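You operate a simulated robot arm through the tools that you are given. There is no shell and no other tool.

Carry out the task below with a simulated robot arm. There is one attempt and no reset: what you move stays moved.

Task
Wet the pigment on the glass slab and grind it smooth with the muller.
Fine: one full green pipette of water from the mixing cup, before any grinding; pipette back in its well, muller on its mat. Set down upright: glass muller.

It is judged by the outcome, as a careful person would: the job done as asked, and still so three seconds after it is handed in. It fails if anything else is knocked over, pushed out of place, dropped, spilled or broken.

Robot
A 7-joint arm with a three-finger gripper, fixed in place. Base frame: the origin is on the floor under the middle of its stand, x ahead of it, y to its left, z up; the work surface is at about z = 860. Readings come in mm, rad, newtons and seconds.
It reaches about 1342 mm from its shoulder. Its first joint turns from -2.897 to 2.897 rad. Payload 2.69 kg.
Tool frame: the origin (TCP) lies between the finger pads and is the grasp point; the fingertips stand 30 mm ahead of it; z points along the fingers, y is the line along which they close. The gripper opens to 128 mm; its body begins 117 mm behind the TCP.
Orientation is that of the tool frame in the base frame, as a unit quaternion [x, y, z, w]. With the fingers straight down and closing along the base's y, the tool's x points along the base's -x, its y along +y and its z along -z.

Tools
- The arm moves only by the tool servo_tool. Its argument "commands" is a list of rows, each a list of 7 numbers: the gripper command, from -1 (fully open) to 1 (shut), values between in proportion, then the shift along the base's x, y, z in units of 400 mm (1.0 is 400 mm), then the turn, a rotation vector about the base's x, y, z in units of 60 degrees (1.0 is 60 degrees). In form: [[claw, x, y, z, wx, wy, wz], ...]. A call has 1 to 20 rows; each row is the pose to reach, as a shift and turn from the pose commanded when the call began. A call with a number of a shift or a turn outside -1 to 1 is refused whole. Each row takes 0.2 s and may step no farther than 50 mm and 0.15 rad from the row before; otherwise, or with a gripper value out of range, the whole call is refused. Where a pose cannot be reached the arm comes as near as it can. A force on the tool above 40 N (or 10 N above the force at the start of the call, whichever is more), or a blocked arm, ends the call early, and 0.2 s more pass. The fingers move at their own pace (about 127 mm/s each) and stop on an object; they squeeze with about 36 N. The grip force told is the motor's: it shows also when the fingers shut on nothing. Time passes only in rows, and 0.2 s behind the last, so rows that repeat a pose let the fingers close. It gives the time, the measured TCP pose, the force on the tool (base axes), the opening and the grip force at its end, in the units of the frame above (readings bear some noise), with the torque about the TCP (base axes, N m) and any sound that the robot's microphone picked up.
- Cameras (640 x 400 px; columns grow to the right, rows downward): "scene" is fixed at [50.6, -500.4, 1527.9]; the picture's right is [0.75, -0.66, 0.00], its down [-0.25, -0.28, -0.93] and it looks along [0.61, 0.69, -0.38] (base axes); focal length 374 px, centre (320, 200). "wrist" rides on the gripper at [58, 54, -131] in the tool frame; the picture's right is [-0.68, 0.74, 0.00], its down [-0.62, -0.57, -0.55] and it looks along [-0.40, -0.37, 0.84] (tool axes); focal length 234 px, centre (320, 200). There is no depth. A picture from a camera that has moved, and an enlarged one, comes with that camera's place and axes in the base frame and with its lens.
- snapshot(camera): a new picture of that camera. The clock stands still meanwhile.
- move_column(by): moves the trunk up (or, below 0, down) by that many mm; the arm rides with it, the base frame stays. It gives what a move gives, with no picture.
- inspect(camera, box): a new picture of the part [left, top, right, bottom] of that camera's present view, enlarged. The clock stands still meanwhile.
- finish_job(): hands the job in; it is judged then, once.

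Places have to be worked out from the pictures, the camera data and where the tool is seen. Open the gripper and draw the arm clear of the work before you hand the job in, unless the task says otherwise.

The tools are called after "Request:" by a JSON object that holds its "api" and its "payload". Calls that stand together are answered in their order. servo_tool: Moves the arm, as the interface text tells. Its arguments: {"type":"object","properties":{"commands":{"type":"array","items":{"type":"array","items":{"type":"number"}}}},"required":["commands"]} The other tools are called the same way: move_column (by) moves the trunk up or down; snapshot (camera) takes a picture; inspect (camera, box) takes an enlarged picture of a part of a camera's view; finish_job () hands the job in.

At the start:

```text
clock: 0.0
eef_pos: [755.9, 38.7, 1261.2]
orientation: [0.0, 1.0, -0.001, 0.0]
force: [0.4, 0.1, -0.3]
moment: [0.01, -0.01, 0.0]
grip_width: 127.9
grip_force: 0.2
trunk travel left (down, up): [-150.0, 200.0]
```

scene: 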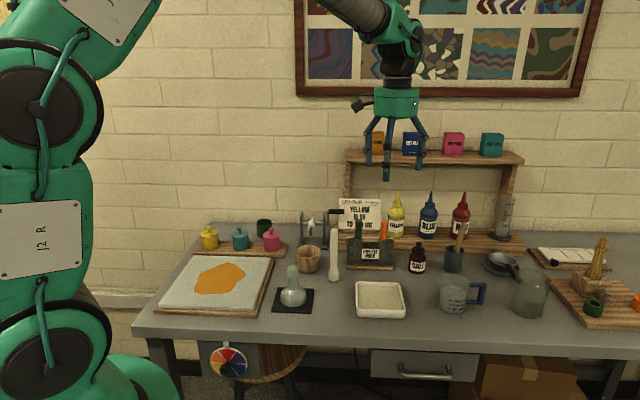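
wrist: 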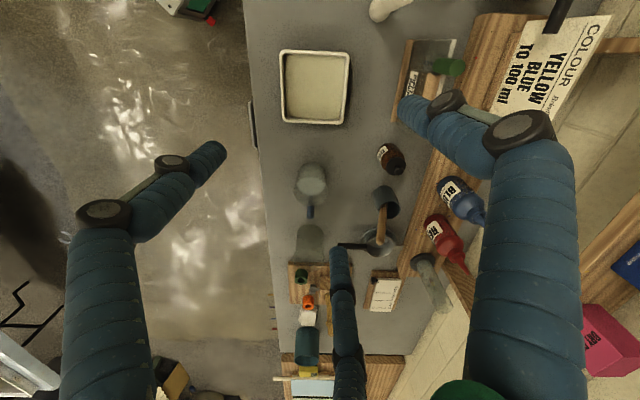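

I'll start by looking closely at the bench, to identify the pipettes, cup, slab and muller.

Request:
{"api": "inspect", "payload": {"camera": "scene", "box": [140, 190, 340, 330]}}

Request:
{"api": "inspect", "payload": {"camera": "scene", "box": [310, 180, 480, 320]}}

Request:
{"api": "inspect", "payload": {"camera": "scene", "box": [430, 190, 640, 340]}}

Request:
{"api": "inspect", "payload": {"camera": "wrist", "box": [240, 0, 480, 200]}}

```text
2.86 times, centred on (240, 260) of scene
camera zoom: at [50.6, -500.4, 1527.9], right [0.75, -0.66, 0.0], down [-0.25, -0.28, -0.93], along [0.61, 0.69, -0.38], focal length 1068 px, centre (549, 29)
```

zoom: 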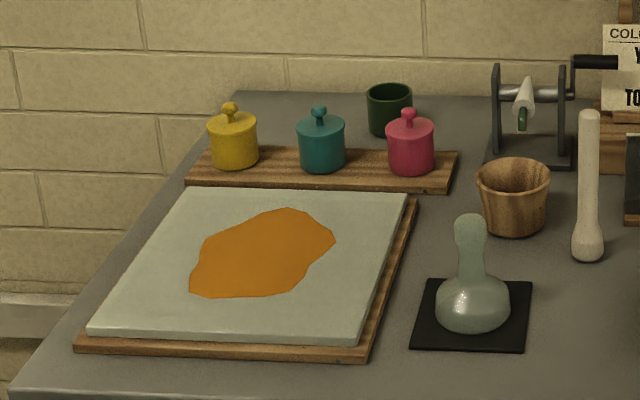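

```text
2.86 times, centred on (395, 250) of scene
camera zoom: at [50.6, -500.4, 1527.9], right [0.75, -0.66, 0.0], down [-0.25, -0.28, -0.93], along [0.61, 0.69, -0.38], focal length 1068 px, centre (106, 57)
```

zoom: 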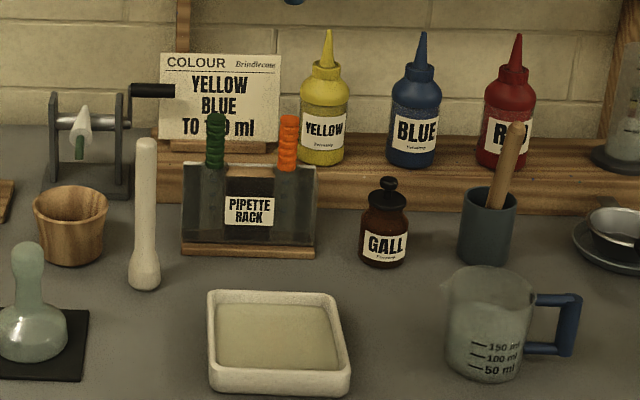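

```text
2.67 times, centred on (535, 265) of scene
camera zoom: at [50.6, -500.4, 1527.9], right [0.75, -0.66, 0.0], down [-0.25, -0.28, -0.93], along [0.61, 0.69, -0.38], focal length 996 px, centre (-253, 27)
```

zoom: 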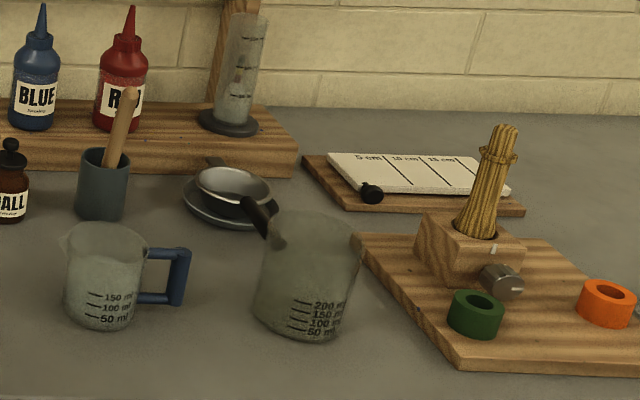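

```text
2.00 times, centred on (360, 100) of wrist
camera zoom: at [697.2, 92.0, 1391.0], right [0.68, 0.74, 0.0], down [0.62, -0.57, 0.55], along [0.4, -0.37, -0.84], focal length 468 px, centre (240, 400)
```

zoom: 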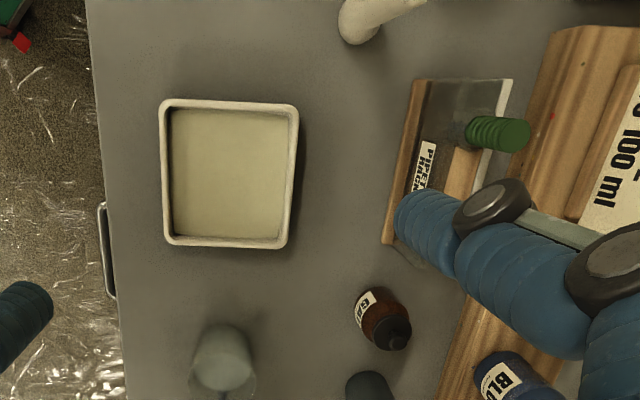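

The jug with the blue handle sits near the centre of the wrist view, with another beaker behind it. I'll zoom on both to see which one holds water and is likely the mixing cup.

Request:
{"api": "inspect", "payload": {"camera": "wrist", "box": [270, 140, 350, 190]}}

Request:
{"api": "inspect", "payload": {"camera": "scene", "box": [425, 250, 565, 330]}}

Request:
{"api": "inspect", "payload": {"camera": "scene", "box": [340, 205, 420, 280]}}

Request:
{"api": "inspect", "payload": {"camera": "scene", "box": [190, 340, 390, 400]}}

```text
8.00 times, centred on (310, 165) of wrist
camera zoom: at [697.2, 92.0, 1391.0], right [0.68, 0.74, 0.0], down [0.62, -0.57, 0.55], along [0.4, -0.37, -0.84], focal length 1873 px, centre (400, 480)
```

zoom: 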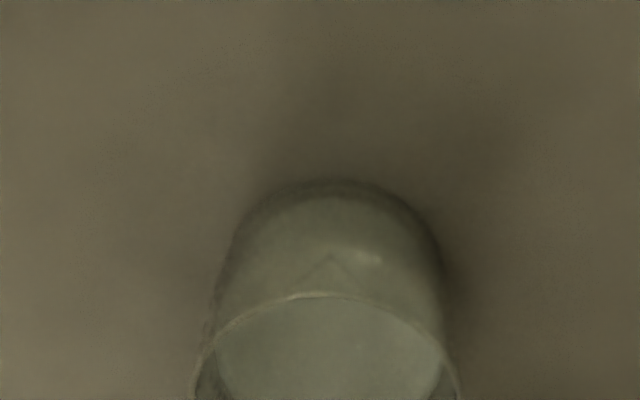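

```text
4.57 times, centred on (495, 290) of scene
camera zoom: at [50.6, -500.4, 1527.9], right [0.75, -0.66, 0.0], down [-0.25, -0.28, -0.93], along [0.61, 0.69, -0.38], focal length 1708 px, centre (-480, -211)
```

zoom: 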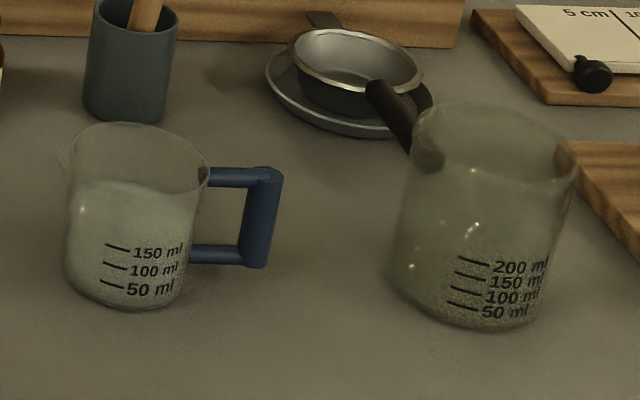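

```text
5.33 times, centred on (380, 242) of scene
camera zoom: at [50.6, -500.4, 1527.9], right [0.75, -0.66, 0.0], down [-0.25, -0.28, -0.93], along [0.61, 0.69, -0.38], focal length 1993 px, centre (0, -27)
```

zoom: 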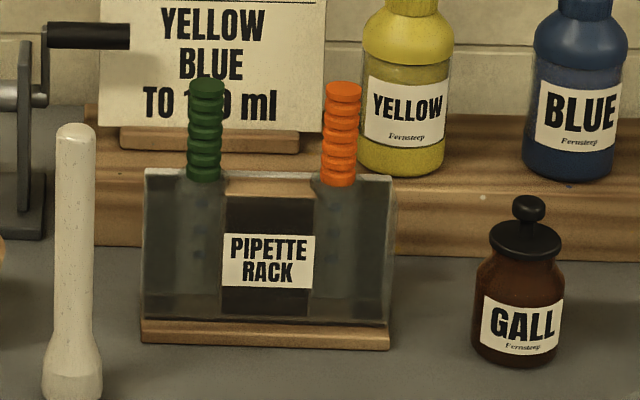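

```text
3.20 times, centred on (290, 370) of scene
camera zoom: at [50.6, -500.4, 1527.9], right [0.75, -0.66, 0.0], down [-0.25, -0.28, -0.93], along [0.61, 0.69, -0.38], focal length 1196 px, centre (416, -344)
```

zoom: 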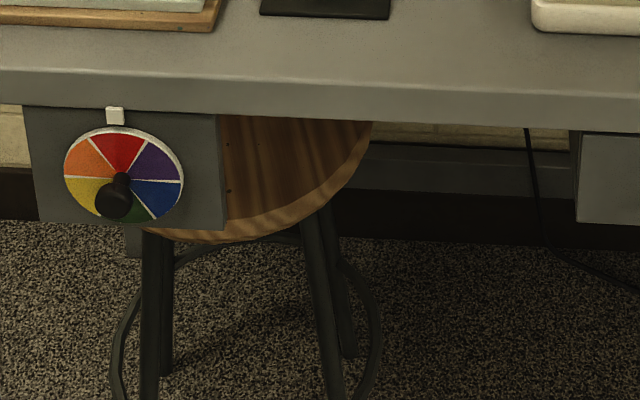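

The blue-handled jug clearly holds water. The larger beaker needs a closer look, so I'll move the tool over the front of the bench to view both from nearer.

Request:
{"api": "servo_tool", "payload": {"commands": [[-1, 0.03, -0.04, -0.08, 0, 0, 0], [-1, 0.06, -0.09, -0.17, 0, 0, 0], [-1, 0.09, -0.13, -0.25, 0, 0, 0], [-1, 0.115, -0.17, -0.33, 0, 0, 0], [-1, 0.1375, -0.2025, -0.4, 0, 0, 0], [-1, 0.1375, -0.2025, -0.4, 0, 0, 0]]}}

Request:
{"api": "snapshot", "payload": {"camera": "wrist"}}

Request:
{"api": "snapshot", "payload": {"camera": "scene"}}

```text
clock: 1.4
eef_pos: [813.7, -42.0, 1097.7]
orientation: [-0.001, 1.0, 0.001, 0.0]
force: [0.7, 0.9, -0.3]
moment: [-0.01, 0.01, -0.01]
grip_width: 128.2
grip_force: 0.0
trunk travel left (down, up): [-150.0, 200.0]
```

```text
taken
camera wrist: at [753.6, 11.6, 1228.4], right [0.68, 0.74, 0.0], down [0.62, -0.57, 0.55], along [0.4, -0.37, -0.84], focal length 234 px, centre (320, 200)
```

wrist: 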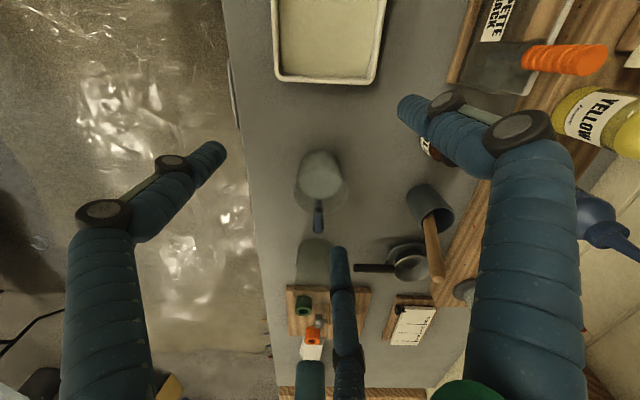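

```text
taken
```

scene: 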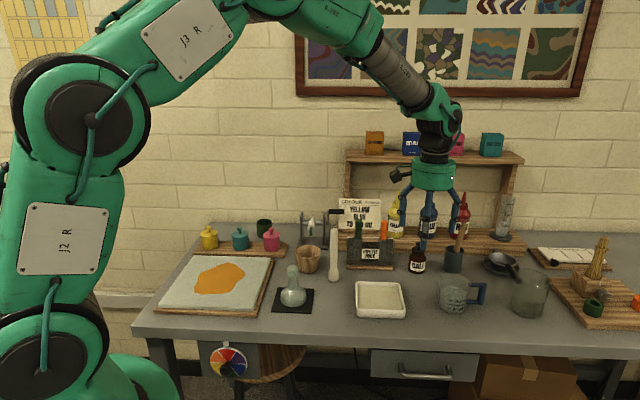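

The tool moved as expected. I'll zoom on the jug and beaker in this wrist view.

Request:
{"api": "inspect", "payload": {"camera": "wrist", "box": [260, 130, 380, 210]}}

Request:
{"api": "inspect", "payload": {"camera": "wrist", "box": [260, 220, 380, 300]}}

Request:
{"api": "inspect", "payload": {"camera": "wrist", "box": [380, 0, 640, 160]}}

```text
5.00 times, centred on (320, 170) of wrist
camera zoom: at [753.6, 11.6, 1228.4], right [0.68, 0.74, 0.0], down [0.62, -0.57, 0.55], along [0.4, -0.37, -0.84], focal length 1171 px, centre (320, 350)
```

zoom: 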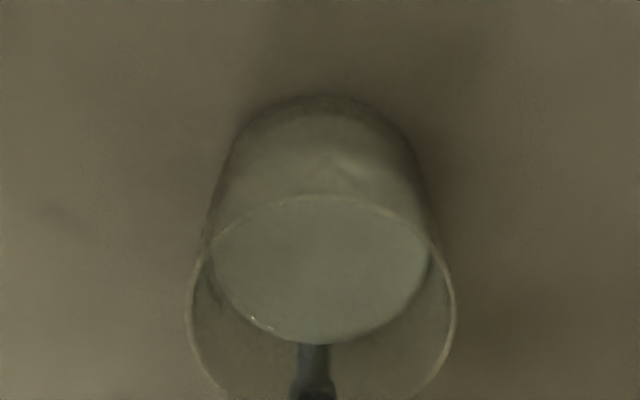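

```text
5.00 times, centred on (320, 260) of wrist
camera zoom: at [753.6, 11.6, 1228.4], right [0.68, 0.74, 0.0], down [0.62, -0.57, 0.55], along [0.4, -0.37, -0.84], focal length 1171 px, centre (320, -100)
```

zoom: 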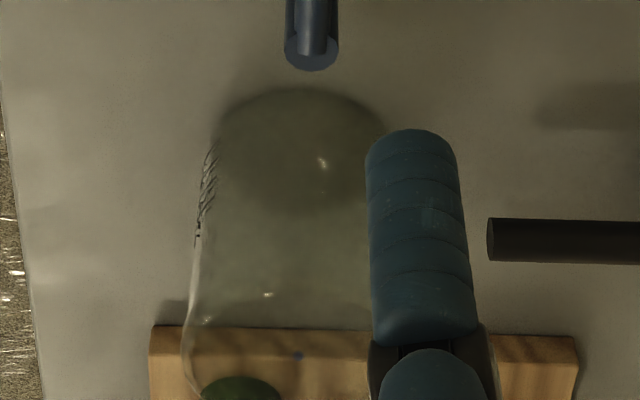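

```text
2.46 times, centred on (510, 80) of wrist
camera zoom: at [753.6, 11.6, 1228.4], right [0.68, 0.74, 0.0], down [0.62, -0.57, 0.55], along [0.4, -0.37, -0.84], focal length 576 px, centre (-148, 495)
```

zoom: 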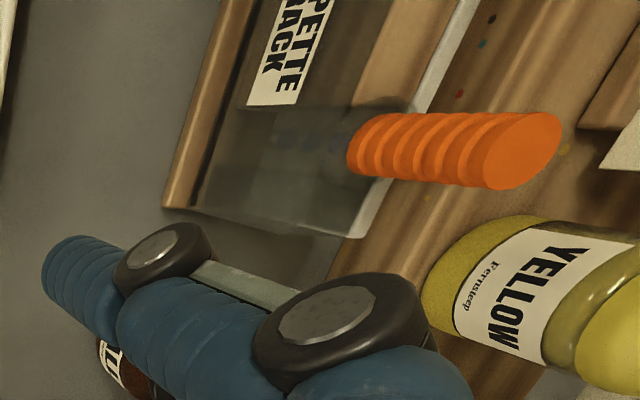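

The jug holds water up to roughly 200 ml and the beaker looks empty, so the blue-handled cup at about (880, -106), with its rim at z≈942, is the mixing cup. From the pictures I put the green pipette bulb at about (843, 211) with its top at z≈1021, and a tall pestle standing at about (725, 202). I'll move over and turn the tool 45° to look closer.

Request:
{"api": "servo_tool", "payload": {"commands": [[-1, -0.0175, 0.105, 0.02, 0, 0, 0.125], [-1, -0.035, 0.21, 0.03, 0, 0, 0.25], [-1, -0.0525, 0.315, 0.04, 0, 0, 0.375], [-1, -0.07, 0.42, 0.05, 0, 0, 0.5], [-1, -0.0875, 0.525, 0.05, 0, 0, 0.625], [-1, -0.105, 0.6325, 0.05, 0, 0, 0.75], [-1, -0.105, 0.6325, 0.05, 0, 0, 0.75]]}}

Request:
{"api": "snapshot", "payload": {"camera": "wrist"}}

Request:
{"api": "snapshot", "payload": {"camera": "scene"}}

```text
clock: 3.0
eef_pos: [770.4, 212.1, 1121.0]
orientation: [-0.383, 0.924, -0.001, -0.001]
force: [-0.7, 1.2, -0.3]
moment: [-0.08, 0.0, 0.0]
grip_width: 127.9
grip_force: 0.0
trunk travel left (down, up): [-150.0, 200.0]
```

```text
taken
camera wrist: at [690.4, 207.8, 1251.2], right [-0.04, 1.0, 0.0], down [0.84, 0.04, 0.55], along [0.55, 0.02, -0.84], focal length 234 px, centre (320, 200)
```

wrist: 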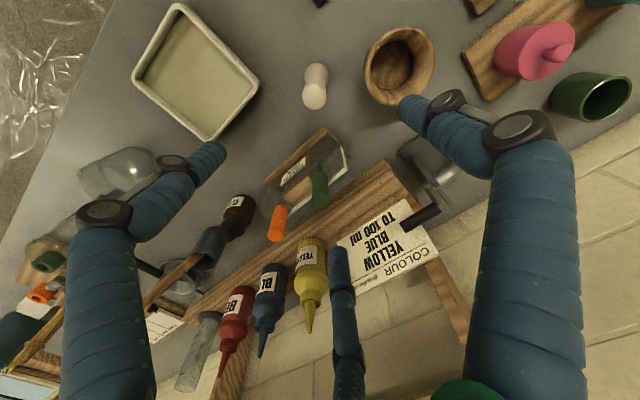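

```text
taken
```

scene: 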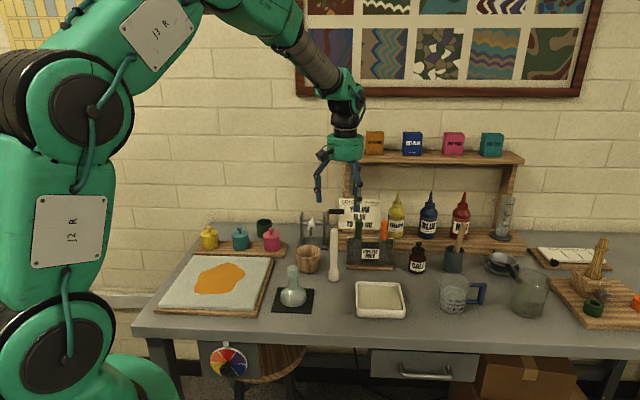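

This gives a good view of the rack. I'll zoom on it to pin down the green pipette's position and what is around it.

Request:
{"api": "inspect", "payload": {"camera": "wrist", "box": [230, 110, 390, 250]}}

Request:
{"api": "inspect", "payload": {"camera": "wrist", "box": [80, 120, 220, 220]}}

```text
2.86 times, centred on (310, 180) of wrist
camera zoom: at [690.4, 207.8, 1251.2], right [-0.04, 1.0, 0.0], down [0.84, 0.04, 0.55], along [0.55, 0.02, -0.84], focal length 669 px, centre (349, 257)
```

zoom: 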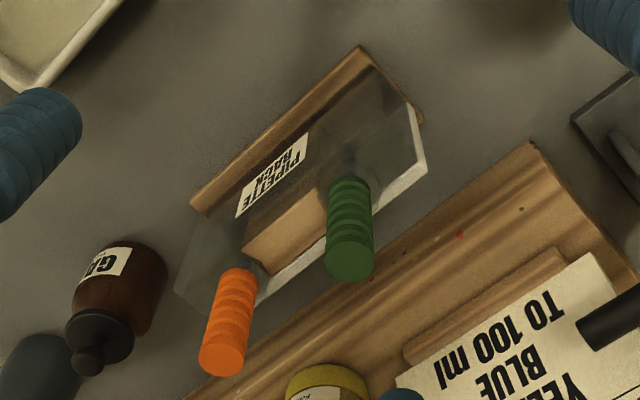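

```text
4.00 times, centred on (150, 170) of wrist
camera zoom: at [690.4, 207.8, 1251.2], right [-0.04, 1.0, 0.0], down [0.84, 0.04, 0.55], along [0.55, 0.02, -0.84], focal length 937 px, centre (1000, 320)
```

zoom: 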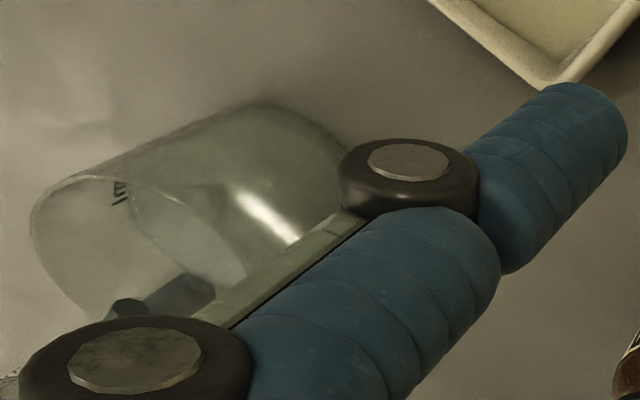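

Triangulating from both cameras puts the green bulb at about (844, 213), with its top at z≈1018. I'll move directly above it with the fingers half open, then recheck the alignment.

Request:
{"api": "servo_tool", "payload": {"commands": [[0, 0.09, 0.001, 0, 0, 0, 0], [0, 0.183, 0.002, 0, 0, 0, 0], [0, 0.183, 0.002, 0, 0, 0, 0]]}}

Request:
{"api": "snapshot", "payload": {"camera": "wrist"}}

Request:
{"api": "inspect", "payload": {"camera": "scene", "box": [300, 120, 440, 290]}}

```text
clock: 3.8
eef_pos: [843.4, 212.4, 1119.5]
orientation: [-0.383, 0.924, 0.0, 0.0]
force: [0.8, 0.3, 0.3]
moment: [-0.02, 0.07, -0.03]
grip_width: 64.2
grip_force: 0.1
trunk travel left (down, up): [-150.0, 200.0]
```

```text
taken
camera wrist: at [763.0, 207.8, 1250.0], right [-0.04, 1.0, 0.0], down [0.84, 0.04, 0.55], along [0.55, 0.02, -0.84], focal length 234 px, centre (320, 200)
```

wrist: 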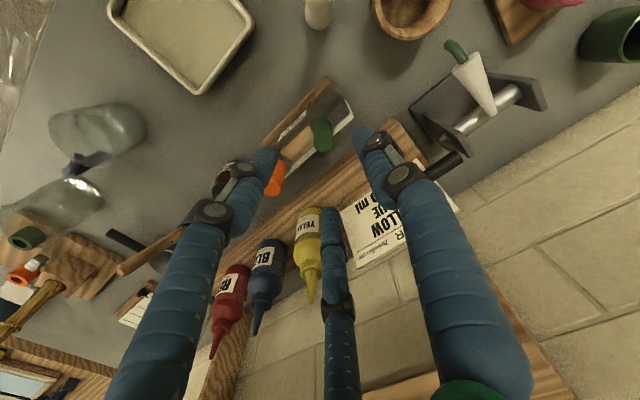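

```text
2.35 times, centred on (370, 205) of scene
camera zoom: at [50.6, -500.4, 1527.9], right [0.75, -0.66, 0.0], down [-0.25, -0.28, -0.93], along [0.61, 0.69, -0.38], focal length 879 px, centre (202, 188)
```

zoom: 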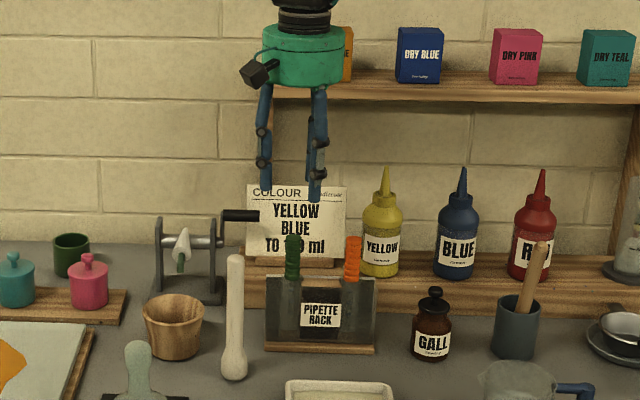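

The scene view shows the fingers lined up sideways over the bulb. I'll check the depth alignment in the wrist picture.

Request:
{"api": "inspect", "payload": {"camera": "wrist", "box": [270, 90, 370, 190]}}

```text
4.00 times, centred on (320, 140) of wrist
camera zoom: at [763.0, 207.8, 1250.0], right [-0.04, 1.0, 0.0], down [0.84, 0.04, 0.55], along [0.55, 0.02, -0.84], focal length 937 px, centre (320, 440)
```

zoom: 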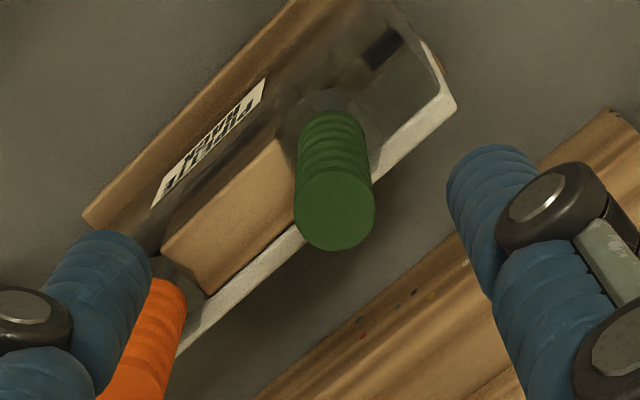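

The bulb's top face is about 4 mm to the +y side of the tool axis and well centred otherwise. I'll correct that and descend in gentle steps to a grasp height of z≈992, keeping the fingertips above the rack.

Request:
{"api": "servo_tool", "payload": {"commands": [[0, 0.001, 0.01, -0.06, 0, 0, 0], [0, 0.001, 0.01, -0.12, 0, 0, 0], [0, 0.001, 0.01, -0.18, 0, 0, 0], [0, 0.001, 0.01, -0.24, 0, 0, 0], [0, 0.001, 0.01, -0.24, 0, 0, 0]]}}

Request:
{"api": "inspect", "payload": {"camera": "wrist", "box": [270, 90, 370, 240]}}

Request:
{"api": "inspect", "payload": {"camera": "scene", "box": [310, 170, 430, 280]}}

```text
clock: 5.0
eef_pos: [844.5, 215.0, 1021.5]
orientation: [-0.383, 0.924, 0.001, 0.0]
force: [-0.4, -0.4, -0.8]
moment: [-0.01, 0.02, 0.0]
grip_width: 64.0
grip_force: 0.0
trunk travel left (down, up): [-150.0, 200.0]
```

```text
2.67 times, centred on (320, 165) of wrist
camera zoom: at [763.8, 210.8, 1151.4], right [-0.04, 1.0, 0.0], down [0.84, 0.04, 0.55], along [0.55, 0.02, -0.84], focal length 624 px, centre (320, 293)
```

zoom: 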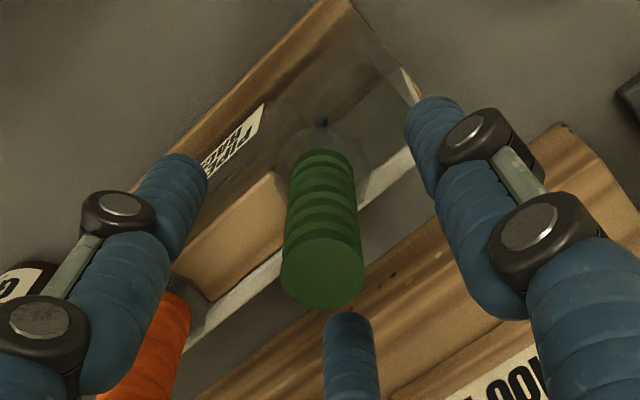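

```text
3.64 times, centred on (370, 225) of scene
camera zoom: at [50.6, -500.4, 1527.9], right [0.75, -0.66, 0.0], down [-0.25, -0.28, -0.93], along [0.61, 0.69, -0.38], focal length 1359 px, centre (138, 109)
```

zoom: 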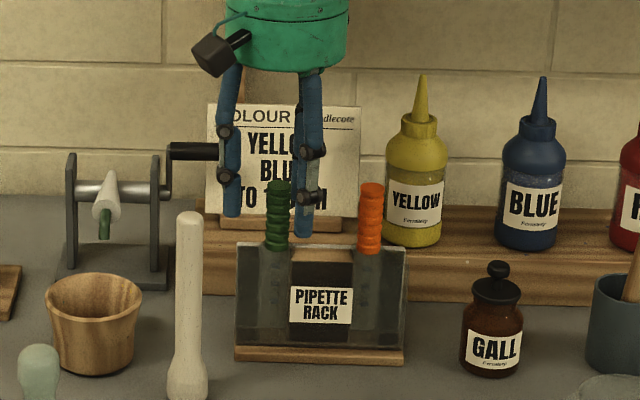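

The bulb is well centred between the three fingers. I'll nudge slightly, descend the last 30 mm, and close in stages to find the bulb's width.

Request:
{"api": "servo_tool", "payload": {"commands": [[0, 0.002, 0.003, -0.04, 0, 0, 0], [0, 0.002, 0.003, -0.075, 0, 0, 0], [0, 0.002, 0.003, -0.075, 0, 0, 0], [0.3, 0.002, 0.003, -0.075, 0, 0, 0], [0.5, 0.002, 0.003, -0.075, 0, 0, 0], [0.6, 0.002, 0.003, -0.075, 0, 0, 0], [0.65, 0.002, 0.003, -0.075, 0, 0, 0], [0.65, 0.002, 0.003, -0.075, 0, 0, 0]]}}

Request:
{"api": "inspect", "payload": {"camera": "wrist", "box": [270, 90, 370, 240]}}

Request:
{"api": "inspect", "payload": {"camera": "scene", "box": [310, 170, 430, 280]}}

```text
clock: 6.8
eef_pos: [844.1, 218.0, 993.0]
orientation: [-0.383, 0.924, 0.0, 0.001]
force: [-0.9, 0.2, 1.1]
moment: [0.0, 0.0, -0.01]
grip_width: 22.7
grip_force: 0.1
trunk travel left (down, up): [-150.0, 200.0]
```

```text
2.67 times, centred on (320, 165) of wrist
camera zoom: at [764.0, 212.8, 1123.3], right [-0.04, 1.0, 0.0], down [0.84, 0.04, 0.55], along [0.55, 0.02, -0.84], focal length 624 px, centre (320, 293)
```

zoom: 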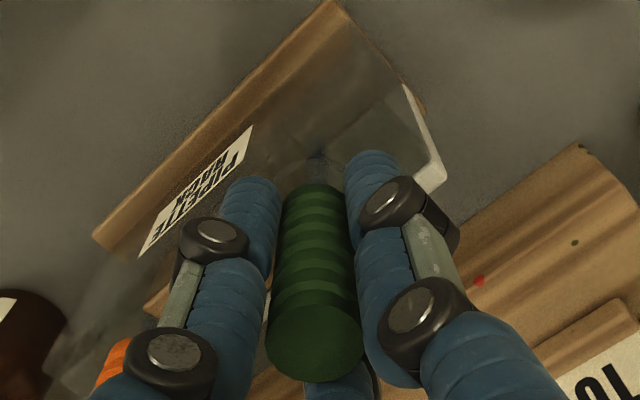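

```text
3.64 times, centred on (370, 225) of scene
camera zoom: at [50.6, -500.4, 1527.9], right [0.75, -0.66, 0.0], down [-0.25, -0.28, -0.93], along [0.61, 0.69, -0.38], focal length 1359 px, centre (138, 109)
```

zoom: 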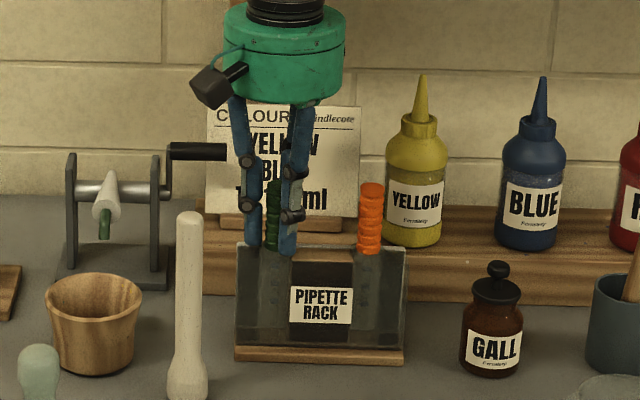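

The fingers are just about touching at 22.7 mm, with no force yet. I'll close further in small steps.

Request:
{"api": "servo_tool", "payload": {"commands": [[0.67, 0, 0, 0, 0, 0, 0], [0.69, 0, 0, 0, 0, 0, 0], [0.71, 0, 0, 0, 0, 0, 0], [0.71, 0, 0, 0, 0, 0, 0]]}}

```text
clock: 7.8
eef_pos: [844.7, 217.6, 992.9]
orientation: [-0.383, 0.924, 0.0, 0.0]
force: [0.2, -0.2, -0.7]
moment: [0.03, 0.02, 0.02]
grip_width: 19.4
grip_force: 18.3
trunk travel left (down, up): [-150.0, 200.0]
```

The bulb is gripped at 19.4 mm with 18 N. I'll firm the grip slightly and lift straight up, slowly at first, to clear the well.

Request:
{"api": "servo_tool", "payload": {"commands": [[0.75, 0, 0, 0, 0, 0, 0], [0.75, 0, 0, 0.02, 0, 0, 0], [0.75, 0, 0, 0.05, 0, 0, 0], [0.75, 0, 0, 0.1, 0, 0, 0], [0.75, 0, 0, 0.16, 0, 0, 0], [0.75, 0, 0, 0.22, 0, 0, 0], [0.75, 0, 0, 0.28, 0, 0, 0], [0.75, 0, 0, 0.34, 0, 0, 0], [0.75, 0, 0, 0.4, 0, 0, 0], [0.75, 0, 0, 0.4, 0, 0, 0]]}}

Request:
{"api": "inspect", "payload": {"camera": "scene", "box": [310, 130, 430, 280]}}

Request:
{"api": "snapshot", "payload": {"camera": "wrist"}}

```text
clock: 10.0
eef_pos: [844.8, 217.6, 1154.2]
orientation: [-0.382, 0.924, 0.0, 0.0]
force: [0.1, -0.3, 0.5]
moment: [0.02, -0.01, -0.01]
grip_width: 18.3
grip_force: 35.9
trunk travel left (down, up): [-150.0, 200.0]
```

```text
2.67 times, centred on (370, 205) of scene
camera zoom: at [50.6, -500.4, 1527.9], right [0.75, -0.66, 0.0], down [-0.25, -0.28, -0.93], along [0.61, 0.69, -0.38], focal length 996 px, centre (187, 187)
```

zoom: 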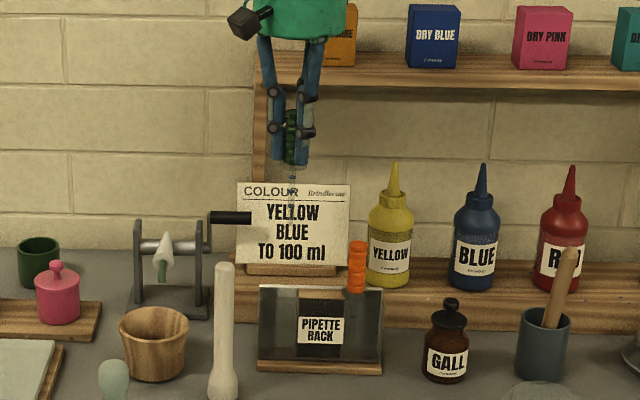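

```text
taken
camera wrist: at [765.4, 213.3, 1284.1], right [-0.04, 1.0, 0.0], down [0.84, 0.04, 0.55], along [0.55, 0.02, -0.84], focal length 234 px, centre (320, 200)
```

wrist: 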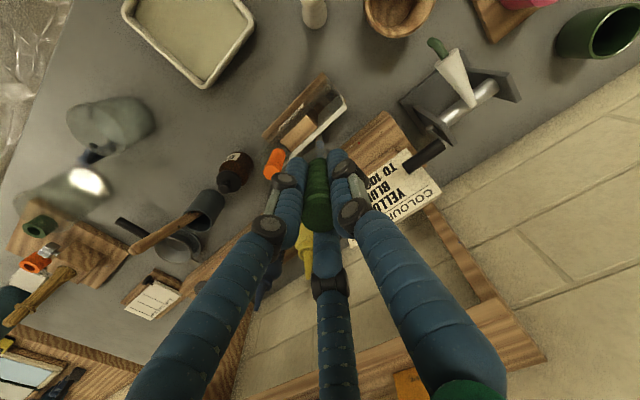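

The pipette is out of the rack and held vertically. I'll zoom in to see its stem and tip.

Request:
{"api": "inspect", "payload": {"camera": "scene", "box": [345, 155, 395, 225]}}

Request:
{"api": "inspect", "payload": {"camera": "wrist", "box": [260, 60, 380, 240]}}

```text
5.71 times, centred on (370, 190) of scene
camera zoom: at [50.6, -500.4, 1527.9], right [0.75, -0.66, 0.0], down [-0.25, -0.28, -0.93], along [0.61, 0.69, -0.38], focal length 2135 px, centre (34, 257)
```

zoom: 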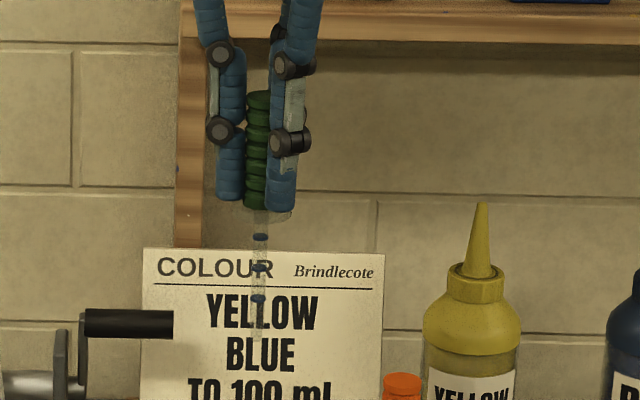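

```text
2.22 times, centred on (320, 150) of wrist
camera zoom: at [765.4, 213.3, 1284.1], right [-0.04, 1.0, 0.0], down [0.84, 0.04, 0.55], along [0.55, 0.02, -0.84], focal length 520 px, centre (320, 311)
```

zoom: 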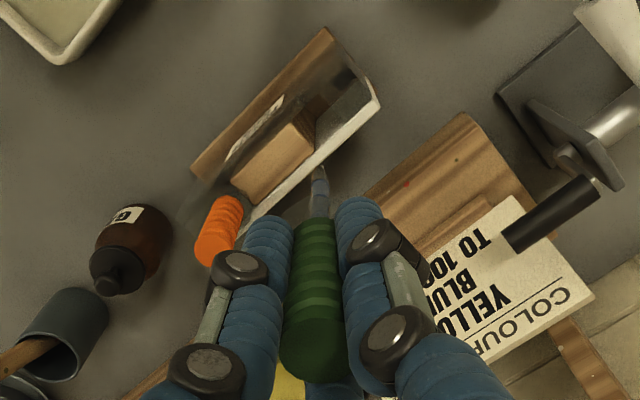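

The tip hangs about 109 mm below the TCP (z≈1045 now). I'll carry it at this height to above the mixing cup at about (880, -106).

Request:
{"api": "servo_tool", "payload": {"commands": [[0.75, 0.008, -0.06, 0, 0, 0, 0], [0.75, 0.016, -0.14, 0, 0, 0, 0], [0.75, 0.025, -0.23, 0, 0, 0, 0], [0.75, 0.035, -0.32, 0, 0, 0, 0], [0.75, 0.044, -0.41, 0, 0, 0, 0], [0.75, 0.053, -0.5, 0, 0, 0, 0], [0.75, 0.062, -0.59, 0, 0, 0, 0], [0.75, 0.072, -0.68, 0, 0, 0, 0], [0.75, 0.08, -0.75, 0, 0, 0, 0], [0.75, 0.088, -0.8, 0, 0, 0, 0], [0.75, 0.088, -0.8, 0, 0, 0, 0]]}}

Request:
{"api": "inspect", "payload": {"camera": "wrist", "box": [240, 60, 400, 240]}}

Request:
{"api": "inspect", "payload": {"camera": "scene", "box": [400, 150, 540, 330]}}

```text
clock: 12.4
eef_pos: [878.4, -102.6, 1154.4]
orientation: [-0.382, 0.924, 0.0, 0.001]
force: [0.7, -0.5, -0.6]
moment: [0.05, 0.0, -0.04]
grip_width: 18.1
grip_force: 36.7
trunk travel left (down, up): [-150.0, 200.0]
```

```text
2.22 times, centred on (320, 150) of wrist
camera zoom: at [798.2, -108.2, 1285.4], right [-0.04, 1.0, 0.0], down [0.84, 0.04, 0.55], along [0.55, 0.02, -0.84], focal length 520 px, centre (320, 311)
```

zoom: 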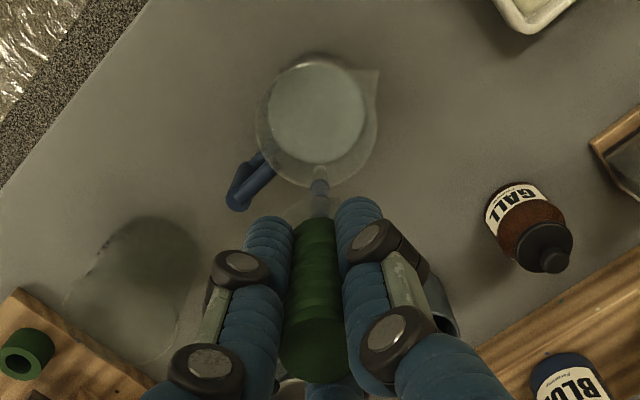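

```text
2.22 times, centred on (470, 240) of scene
camera zoom: at [50.6, -500.4, 1527.9], right [0.75, -0.66, 0.0], down [-0.25, -0.28, -0.93], along [0.61, 0.69, -0.38], focal length 830 px, centre (-13, 111)
```

zoom: 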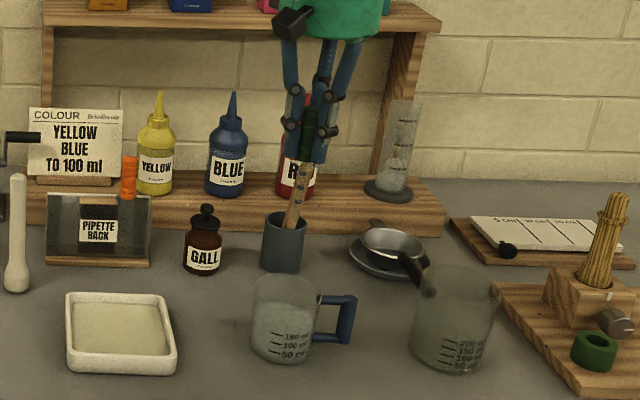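

The cup's centre comes out at about (878, -107), within 2 mm of the tool axis. I'll lower until the tip is just above the rim, and check again.

Request:
{"api": "servo_tool", "payload": {"commands": [[0.75, 0.001, -0.003, -0.08, 0, 0, 0], [0.75, 0.001, -0.003, -0.16, 0, 0, 0], [0.75, 0.001, -0.003, -0.23, 0, 0, 0], [0.75, 0.001, -0.003, -0.23, 0, 0, 0]]}}

Request:
{"api": "inspect", "payload": {"camera": "wrist", "box": [240, 60, 400, 240]}}

Request:
{"api": "inspect", "payload": {"camera": "scene", "box": [420, 190, 520, 320]}}

```text
clock: 13.4
eef_pos: [879.3, -103.7, 1062.7]
orientation: [-0.383, 0.924, 0.001, 0.0]
force: [0.1, -1.0, -0.8]
moment: [-0.01, 0.06, 0.04]
grip_width: 18.0
grip_force: 36.4
trunk travel left (down, up): [-150.0, 200.0]
```

```text
2.22 times, centred on (320, 150) of wrist
camera zoom: at [800.0, -108.1, 1192.8], right [-0.04, 1.0, 0.0], down [0.84, 0.04, 0.55], along [0.55, 0.02, -0.84], focal length 520 px, centre (320, 311)
```

zoom: 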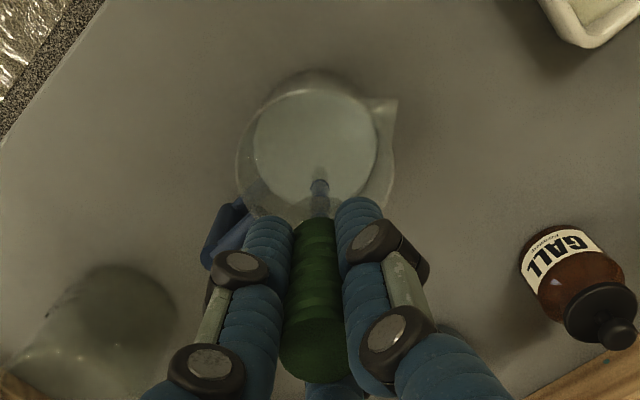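

```text
3.08 times, centred on (470, 255) of scene
camera zoom: at [50.6, -500.4, 1527.9], right [0.75, -0.66, 0.0], down [-0.25, -0.28, -0.93], along [0.61, 0.69, -0.38], focal length 1150 px, centre (-142, 31)
```

zoom: 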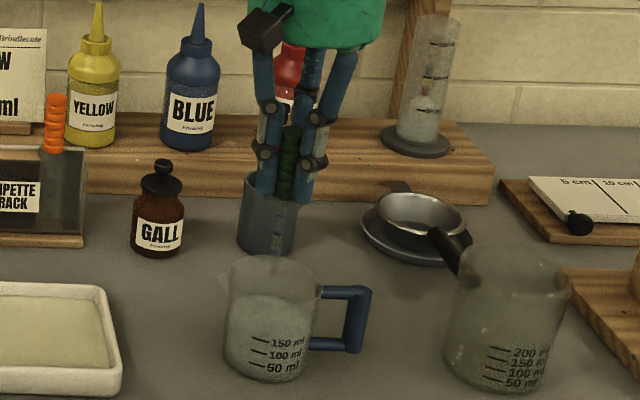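

The tip is centred above the cup opening. I'll lower it into the water to about z=882, holding the squeeze, and then see what the readings say.

Request:
{"api": "servo_tool", "payload": {"commands": [[0.75, -0.006, -0.005, -0.05, 0, 0, 0], [0.75, -0.006, -0.005, -0.1, 0, 0, 0], [0.75, -0.006, -0.005, -0.14, 0, 0, 0], [0.75, -0.006, -0.005, -0.17, 0, 0, 0], [0.75, -0.006, -0.005, -0.17, 0, 0, 0]]}}

Request:
{"api": "inspect", "payload": {"camera": "wrist", "box": [240, 60, 400, 240]}}

Request:
{"api": "inspect", "payload": {"camera": "scene", "box": [430, 220, 510, 320]}}

```text
clock: 14.6
eef_pos: [877.0, -104.2, 994.2]
orientation: [-0.383, 0.924, 0.0, 0.0]
force: [0.6, 0.8, -0.7]
moment: [0.02, 0.02, -0.02]
grip_width: 18.1
grip_force: 35.8
trunk travel left (down, up): [-150.0, 200.0]
```

```text
2.22 times, centred on (320, 150) of wrist
camera zoom: at [796.8, -109.5, 1124.4], right [-0.04, 1.0, 0.0], down [0.84, 0.04, 0.55], along [0.55, 0.02, -0.84], focal length 520 px, centre (320, 311)
```

zoom: 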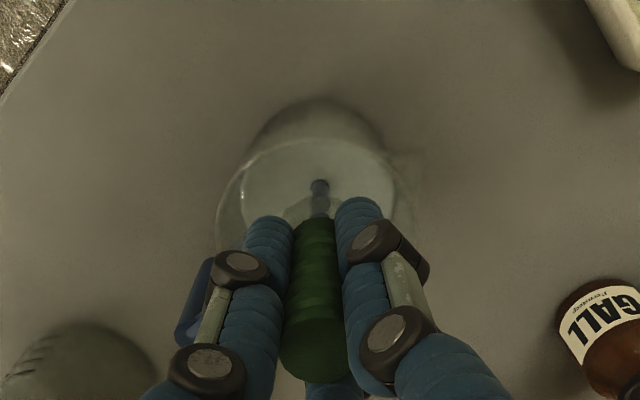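

```text
4.00 times, centred on (470, 270) of scene
camera zoom: at [50.6, -500.4, 1527.9], right [0.75, -0.66, 0.0], down [-0.25, -0.28, -0.93], along [0.61, 0.69, -0.38], focal length 1494 px, centre (-280, -80)
```

zoom: 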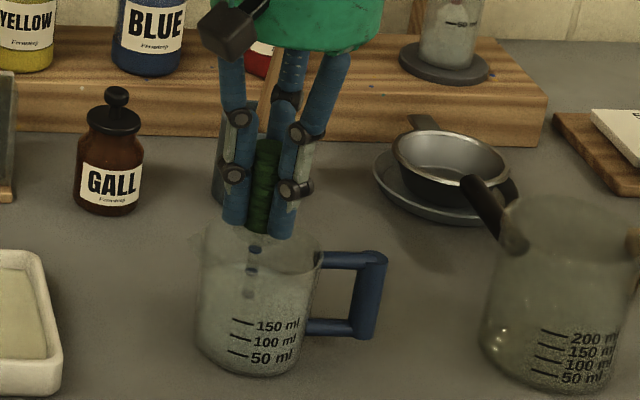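

The stem is in the cup with the tip at about z=886. I'll go 8 mm deeper to be surely in the water, then relax the squeeze to a light hold so the bulb can draw, and look for a change.

Request:
{"api": "servo_tool", "payload": {"commands": [[0.75, 0, 0, -0.01, 0, 0, 0], [0.75, 0, 0, -0.02, 0, 0, 0], [0.75, 0, 0, -0.02, 0, 0, 0], [0.73, 0, 0, -0.02, 0, 0, 0], [0.71, 0, 0, -0.02, 0, 0, 0], [0.71, 0, 0, -0.02, 0, 0, 0], [0.71, 0, 0, -0.02, 0, 0, 0], [0.71, 0, 0, -0.02, 0, 0, 0]]}}

Request:
{"api": "inspect", "payload": {"camera": "scene", "box": [445, 230, 495, 300]}}

Request:
{"api": "inspect", "payload": {"camera": "wrist", "box": [270, 100, 370, 200]}}

```text
clock: 16.4
eef_pos: [875.6, -106.3, 988.0]
orientation: [-0.383, 0.924, 0.0, 0.0]
force: [0.2, -0.3, -0.1]
moment: [-0.05, -0.02, 0.02]
grip_width: 20.0
grip_force: 0.6
trunk travel left (down, up): [-150.0, 200.0]
```

```text
5.71 times, centred on (470, 265) of scene
camera zoom: at [50.6, -500.4, 1527.9], right [0.75, -0.66, 0.0], down [-0.25, -0.28, -0.93], along [0.61, 0.69, -0.38], focal length 2135 px, centre (-537, -171)
```

zoom: 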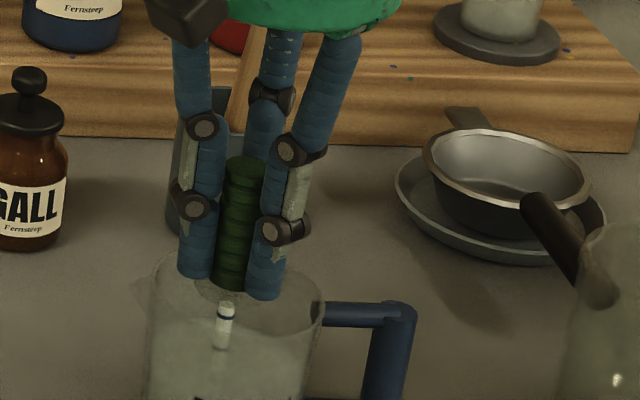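

```text
4.00 times, centred on (320, 150) of wrist
camera zoom: at [796.6, -110.0, 1116.9], right [-0.04, 1.0, 0.0], down [0.84, 0.04, 0.55], along [0.55, 0.02, -0.84], focal length 937 px, centre (320, 400)
```

zoom: 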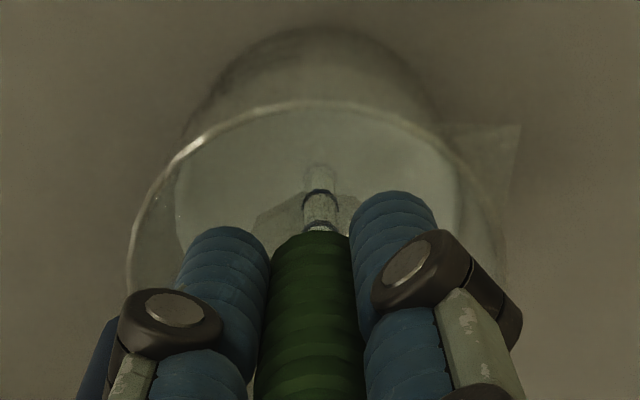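

The stem now looks filled with something pale, but the grip force has fallen to 0.6 N, too light to carry safely. I'll tighten a little while still immersed and watch whether the fill stays.

Request:
{"api": "servo_tool", "payload": {"commands": [[0.715, 0, 0, 0, 0, 0, 0], [0.715, 0, 0, 0, 0, 0, 0]]}}

Request:
{"api": "inspect", "payload": {"camera": "scene", "box": [450, 255, 480, 300]}}

```text
clock: 17.0
eef_pos: [877.4, -105.8, 986.1]
orientation: [-0.383, 0.924, 0.0, 0.0]
force: [-0.2, -0.2, 0.8]
moment: [-0.04, 0.02, 0.01]
grip_width: 19.9
grip_force: 0.6
trunk travel left (down, up): [-150.0, 200.0]
```

```text
8.89 times, centred on (465, 278) of scene
camera zoom: at [50.6, -500.4, 1527.9], right [0.75, -0.66, 0.0], down [-0.25, -0.28, -0.93], along [0.61, 0.69, -0.38], focal length 3321 px, centre (-969, -489)
```

zoom: 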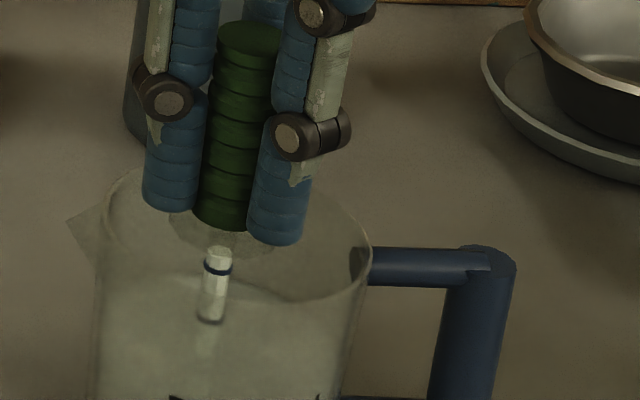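

Grip is still at 0.6 N. I'll tighten by another small step.

Request:
{"api": "servo_tool", "payload": {"commands": [[0.725, 0, 0, 0, 0, 0, 0], [0.725, 0, 0, 0, 0, 0, 0], [0.725, 0, 0, 0, 0, 0, 0]]}}

Request:
{"api": "inspect", "payload": {"camera": "scene", "box": [450, 255, 480, 300]}}

```text
clock: 17.8
eef_pos: [875.3, -105.8, 986.4]
orientation: [-0.382, 0.924, 0.0, 0.0]
force: [-0.8, 0.7, 0.6]
moment: [0.0, 0.01, 0.04]
grip_width: 19.3
grip_force: 8.7
trunk travel left (down, up): [-150.0, 200.0]
```

```text
8.89 times, centred on (465, 278) of scene
camera zoom: at [50.6, -500.4, 1527.9], right [0.75, -0.66, 0.0], down [-0.25, -0.28, -0.93], along [0.61, 0.69, -0.38], focal length 3321 px, centre (-969, -489)
```

zoom: 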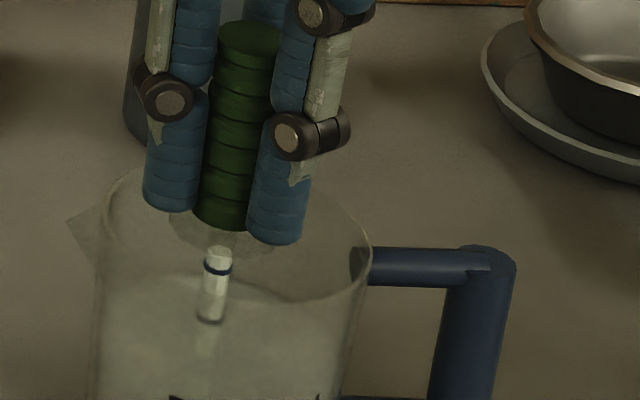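

Grip is now 8.7 N and the stem still shows the pale fill. I'll lift slowly out of the cup and look at the stem.

Request:
{"api": "servo_tool", "payload": {"commands": [[0.725, 0, 0, 0.01, 0, 0, 0], [0.725, 0, 0, 0.03, 0, 0, 0], [0.725, 0, 0, 0.06, 0, 0, 0], [0.725, 0, 0, 0.1, 0, 0, 0], [0.725, 0, 0, 0.14, 0, 0, 0], [0.725, 0, 0, 0.18, 0, 0, 0], [0.725, 0, 0, 0.22, 0, 0, 0], [0.725, 0, 0, 0.26, 0, 0, 0], [0.725, 0, 0, 0.26, 0, 0, 0]]}}

Request:
{"api": "inspect", "payload": {"camera": "scene", "box": [440, 200, 500, 290]}}

Request:
{"api": "inspect", "payload": {"camera": "wrist", "box": [270, 100, 370, 200]}}

```text
clock: 19.8
eef_pos: [875.9, -104.6, 1091.4]
orientation: [-0.383, 0.924, -0.001, 0.0]
force: [-0.2, -0.1, -0.1]
moment: [-0.01, 0.0, -0.01]
grip_width: 19.3
grip_force: 8.9
trunk travel left (down, up): [-150.0, 200.0]
```

```text
4.44 times, centred on (470, 245) of scene
camera zoom: at [50.6, -500.4, 1527.9], right [0.75, -0.66, 0.0], down [-0.25, -0.28, -0.93], along [0.61, 0.69, -0.38], focal length 1661 px, centre (-347, 0)
```

zoom: 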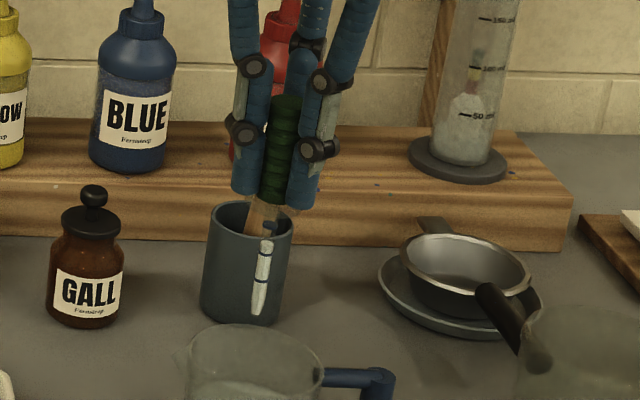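

```text
4.00 times, centred on (320, 150) of wrist
camera zoom: at [796.8, -109.1, 1221.6], right [-0.04, 1.0, 0.0], down [0.84, 0.04, 0.55], along [0.55, 0.02, -0.84], focal length 937 px, centre (320, 400)
```

zoom: 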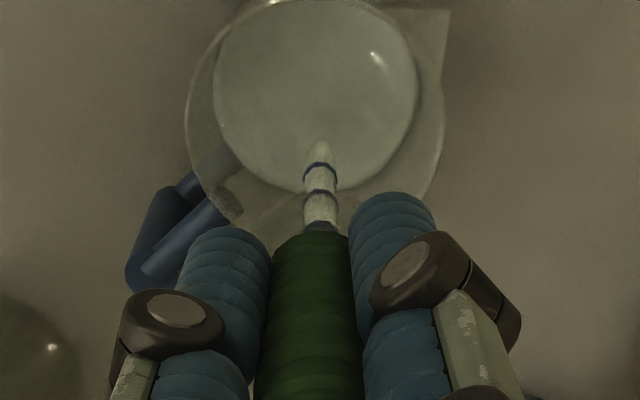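

I'll zoom in to judge how full the stem is.

Request:
{"api": "inspect", "payload": {"camera": "scene", "box": [455, 235, 485, 280]}}

Request:
{"api": "inspect", "payload": {"camera": "wrist", "box": [300, 125, 340, 165]}}

```text
8.89 times, centred on (470, 258) of scene
camera zoom: at [50.6, -500.4, 1527.9], right [0.75, -0.66, 0.0], down [-0.25, -0.28, -0.93], along [0.61, 0.69, -0.38], focal length 3321 px, centre (-1013, -311)
```

zoom: 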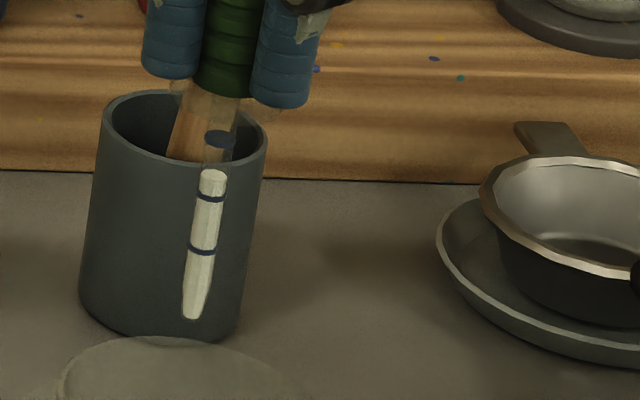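

```text
10.00 times, centred on (320, 145) of wrist
camera zoom: at [796.8, -109.1, 1221.6], right [-0.04, 1.0, 0.0], down [0.84, 0.04, 0.55], along [0.55, 0.02, -0.84], focal length 2342 px, centre (320, 750)
```

zoom: 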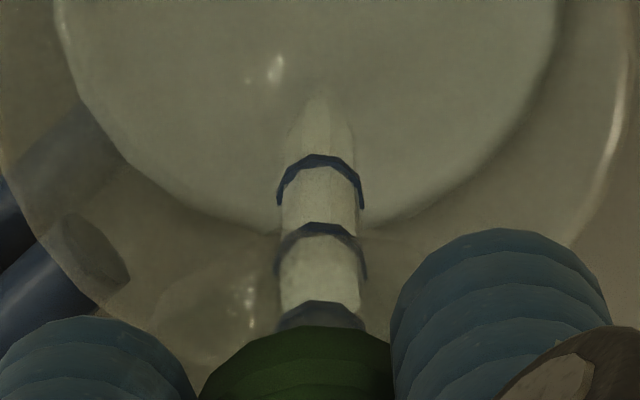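

The liquid column now tops out below the first ring, lower than it looked in the cup, so some went back with the firmer grip. I'm still above the cup, so I'll hold for a moment and see if the level keeps changing.

Request:
{"api": "servo_tool", "payload": {"commands": [[0.725, 0, 0, 0, 0, 0, 0], [0.725, 0, 0, 0, 0, 0, 0], [0.725, 0, 0, 0, 0, 0, 0]]}}

Request:
{"api": "inspect", "payload": {"camera": "scene", "box": [455, 235, 485, 280]}}

```text
clock: 20.6
eef_pos: [876.8, -104.2, 1090.9]
orientation: [-0.382, 0.924, 0.0, 0.0]
force: [0.0, -0.8, -0.6]
moment: [0.04, -0.01, 0.0]
grip_width: 19.2
grip_force: 18.0
trunk travel left (down, up): [-150.0, 200.0]
```

```text
8.89 times, centred on (470, 258) of scene
camera zoom: at [50.6, -500.4, 1527.9], right [0.75, -0.66, 0.0], down [-0.25, -0.28, -0.93], along [0.61, 0.69, -0.38], focal length 3321 px, centre (-1013, -311)
```

zoom: 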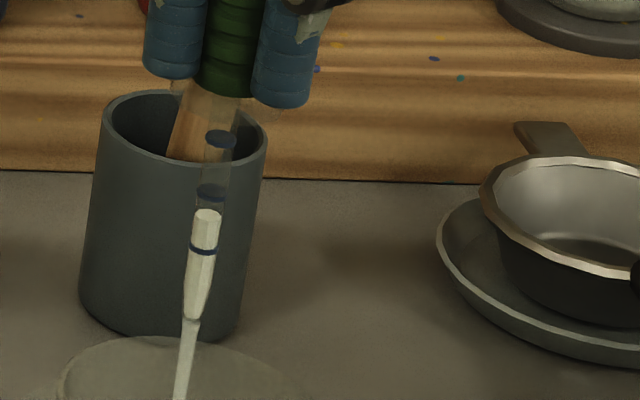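

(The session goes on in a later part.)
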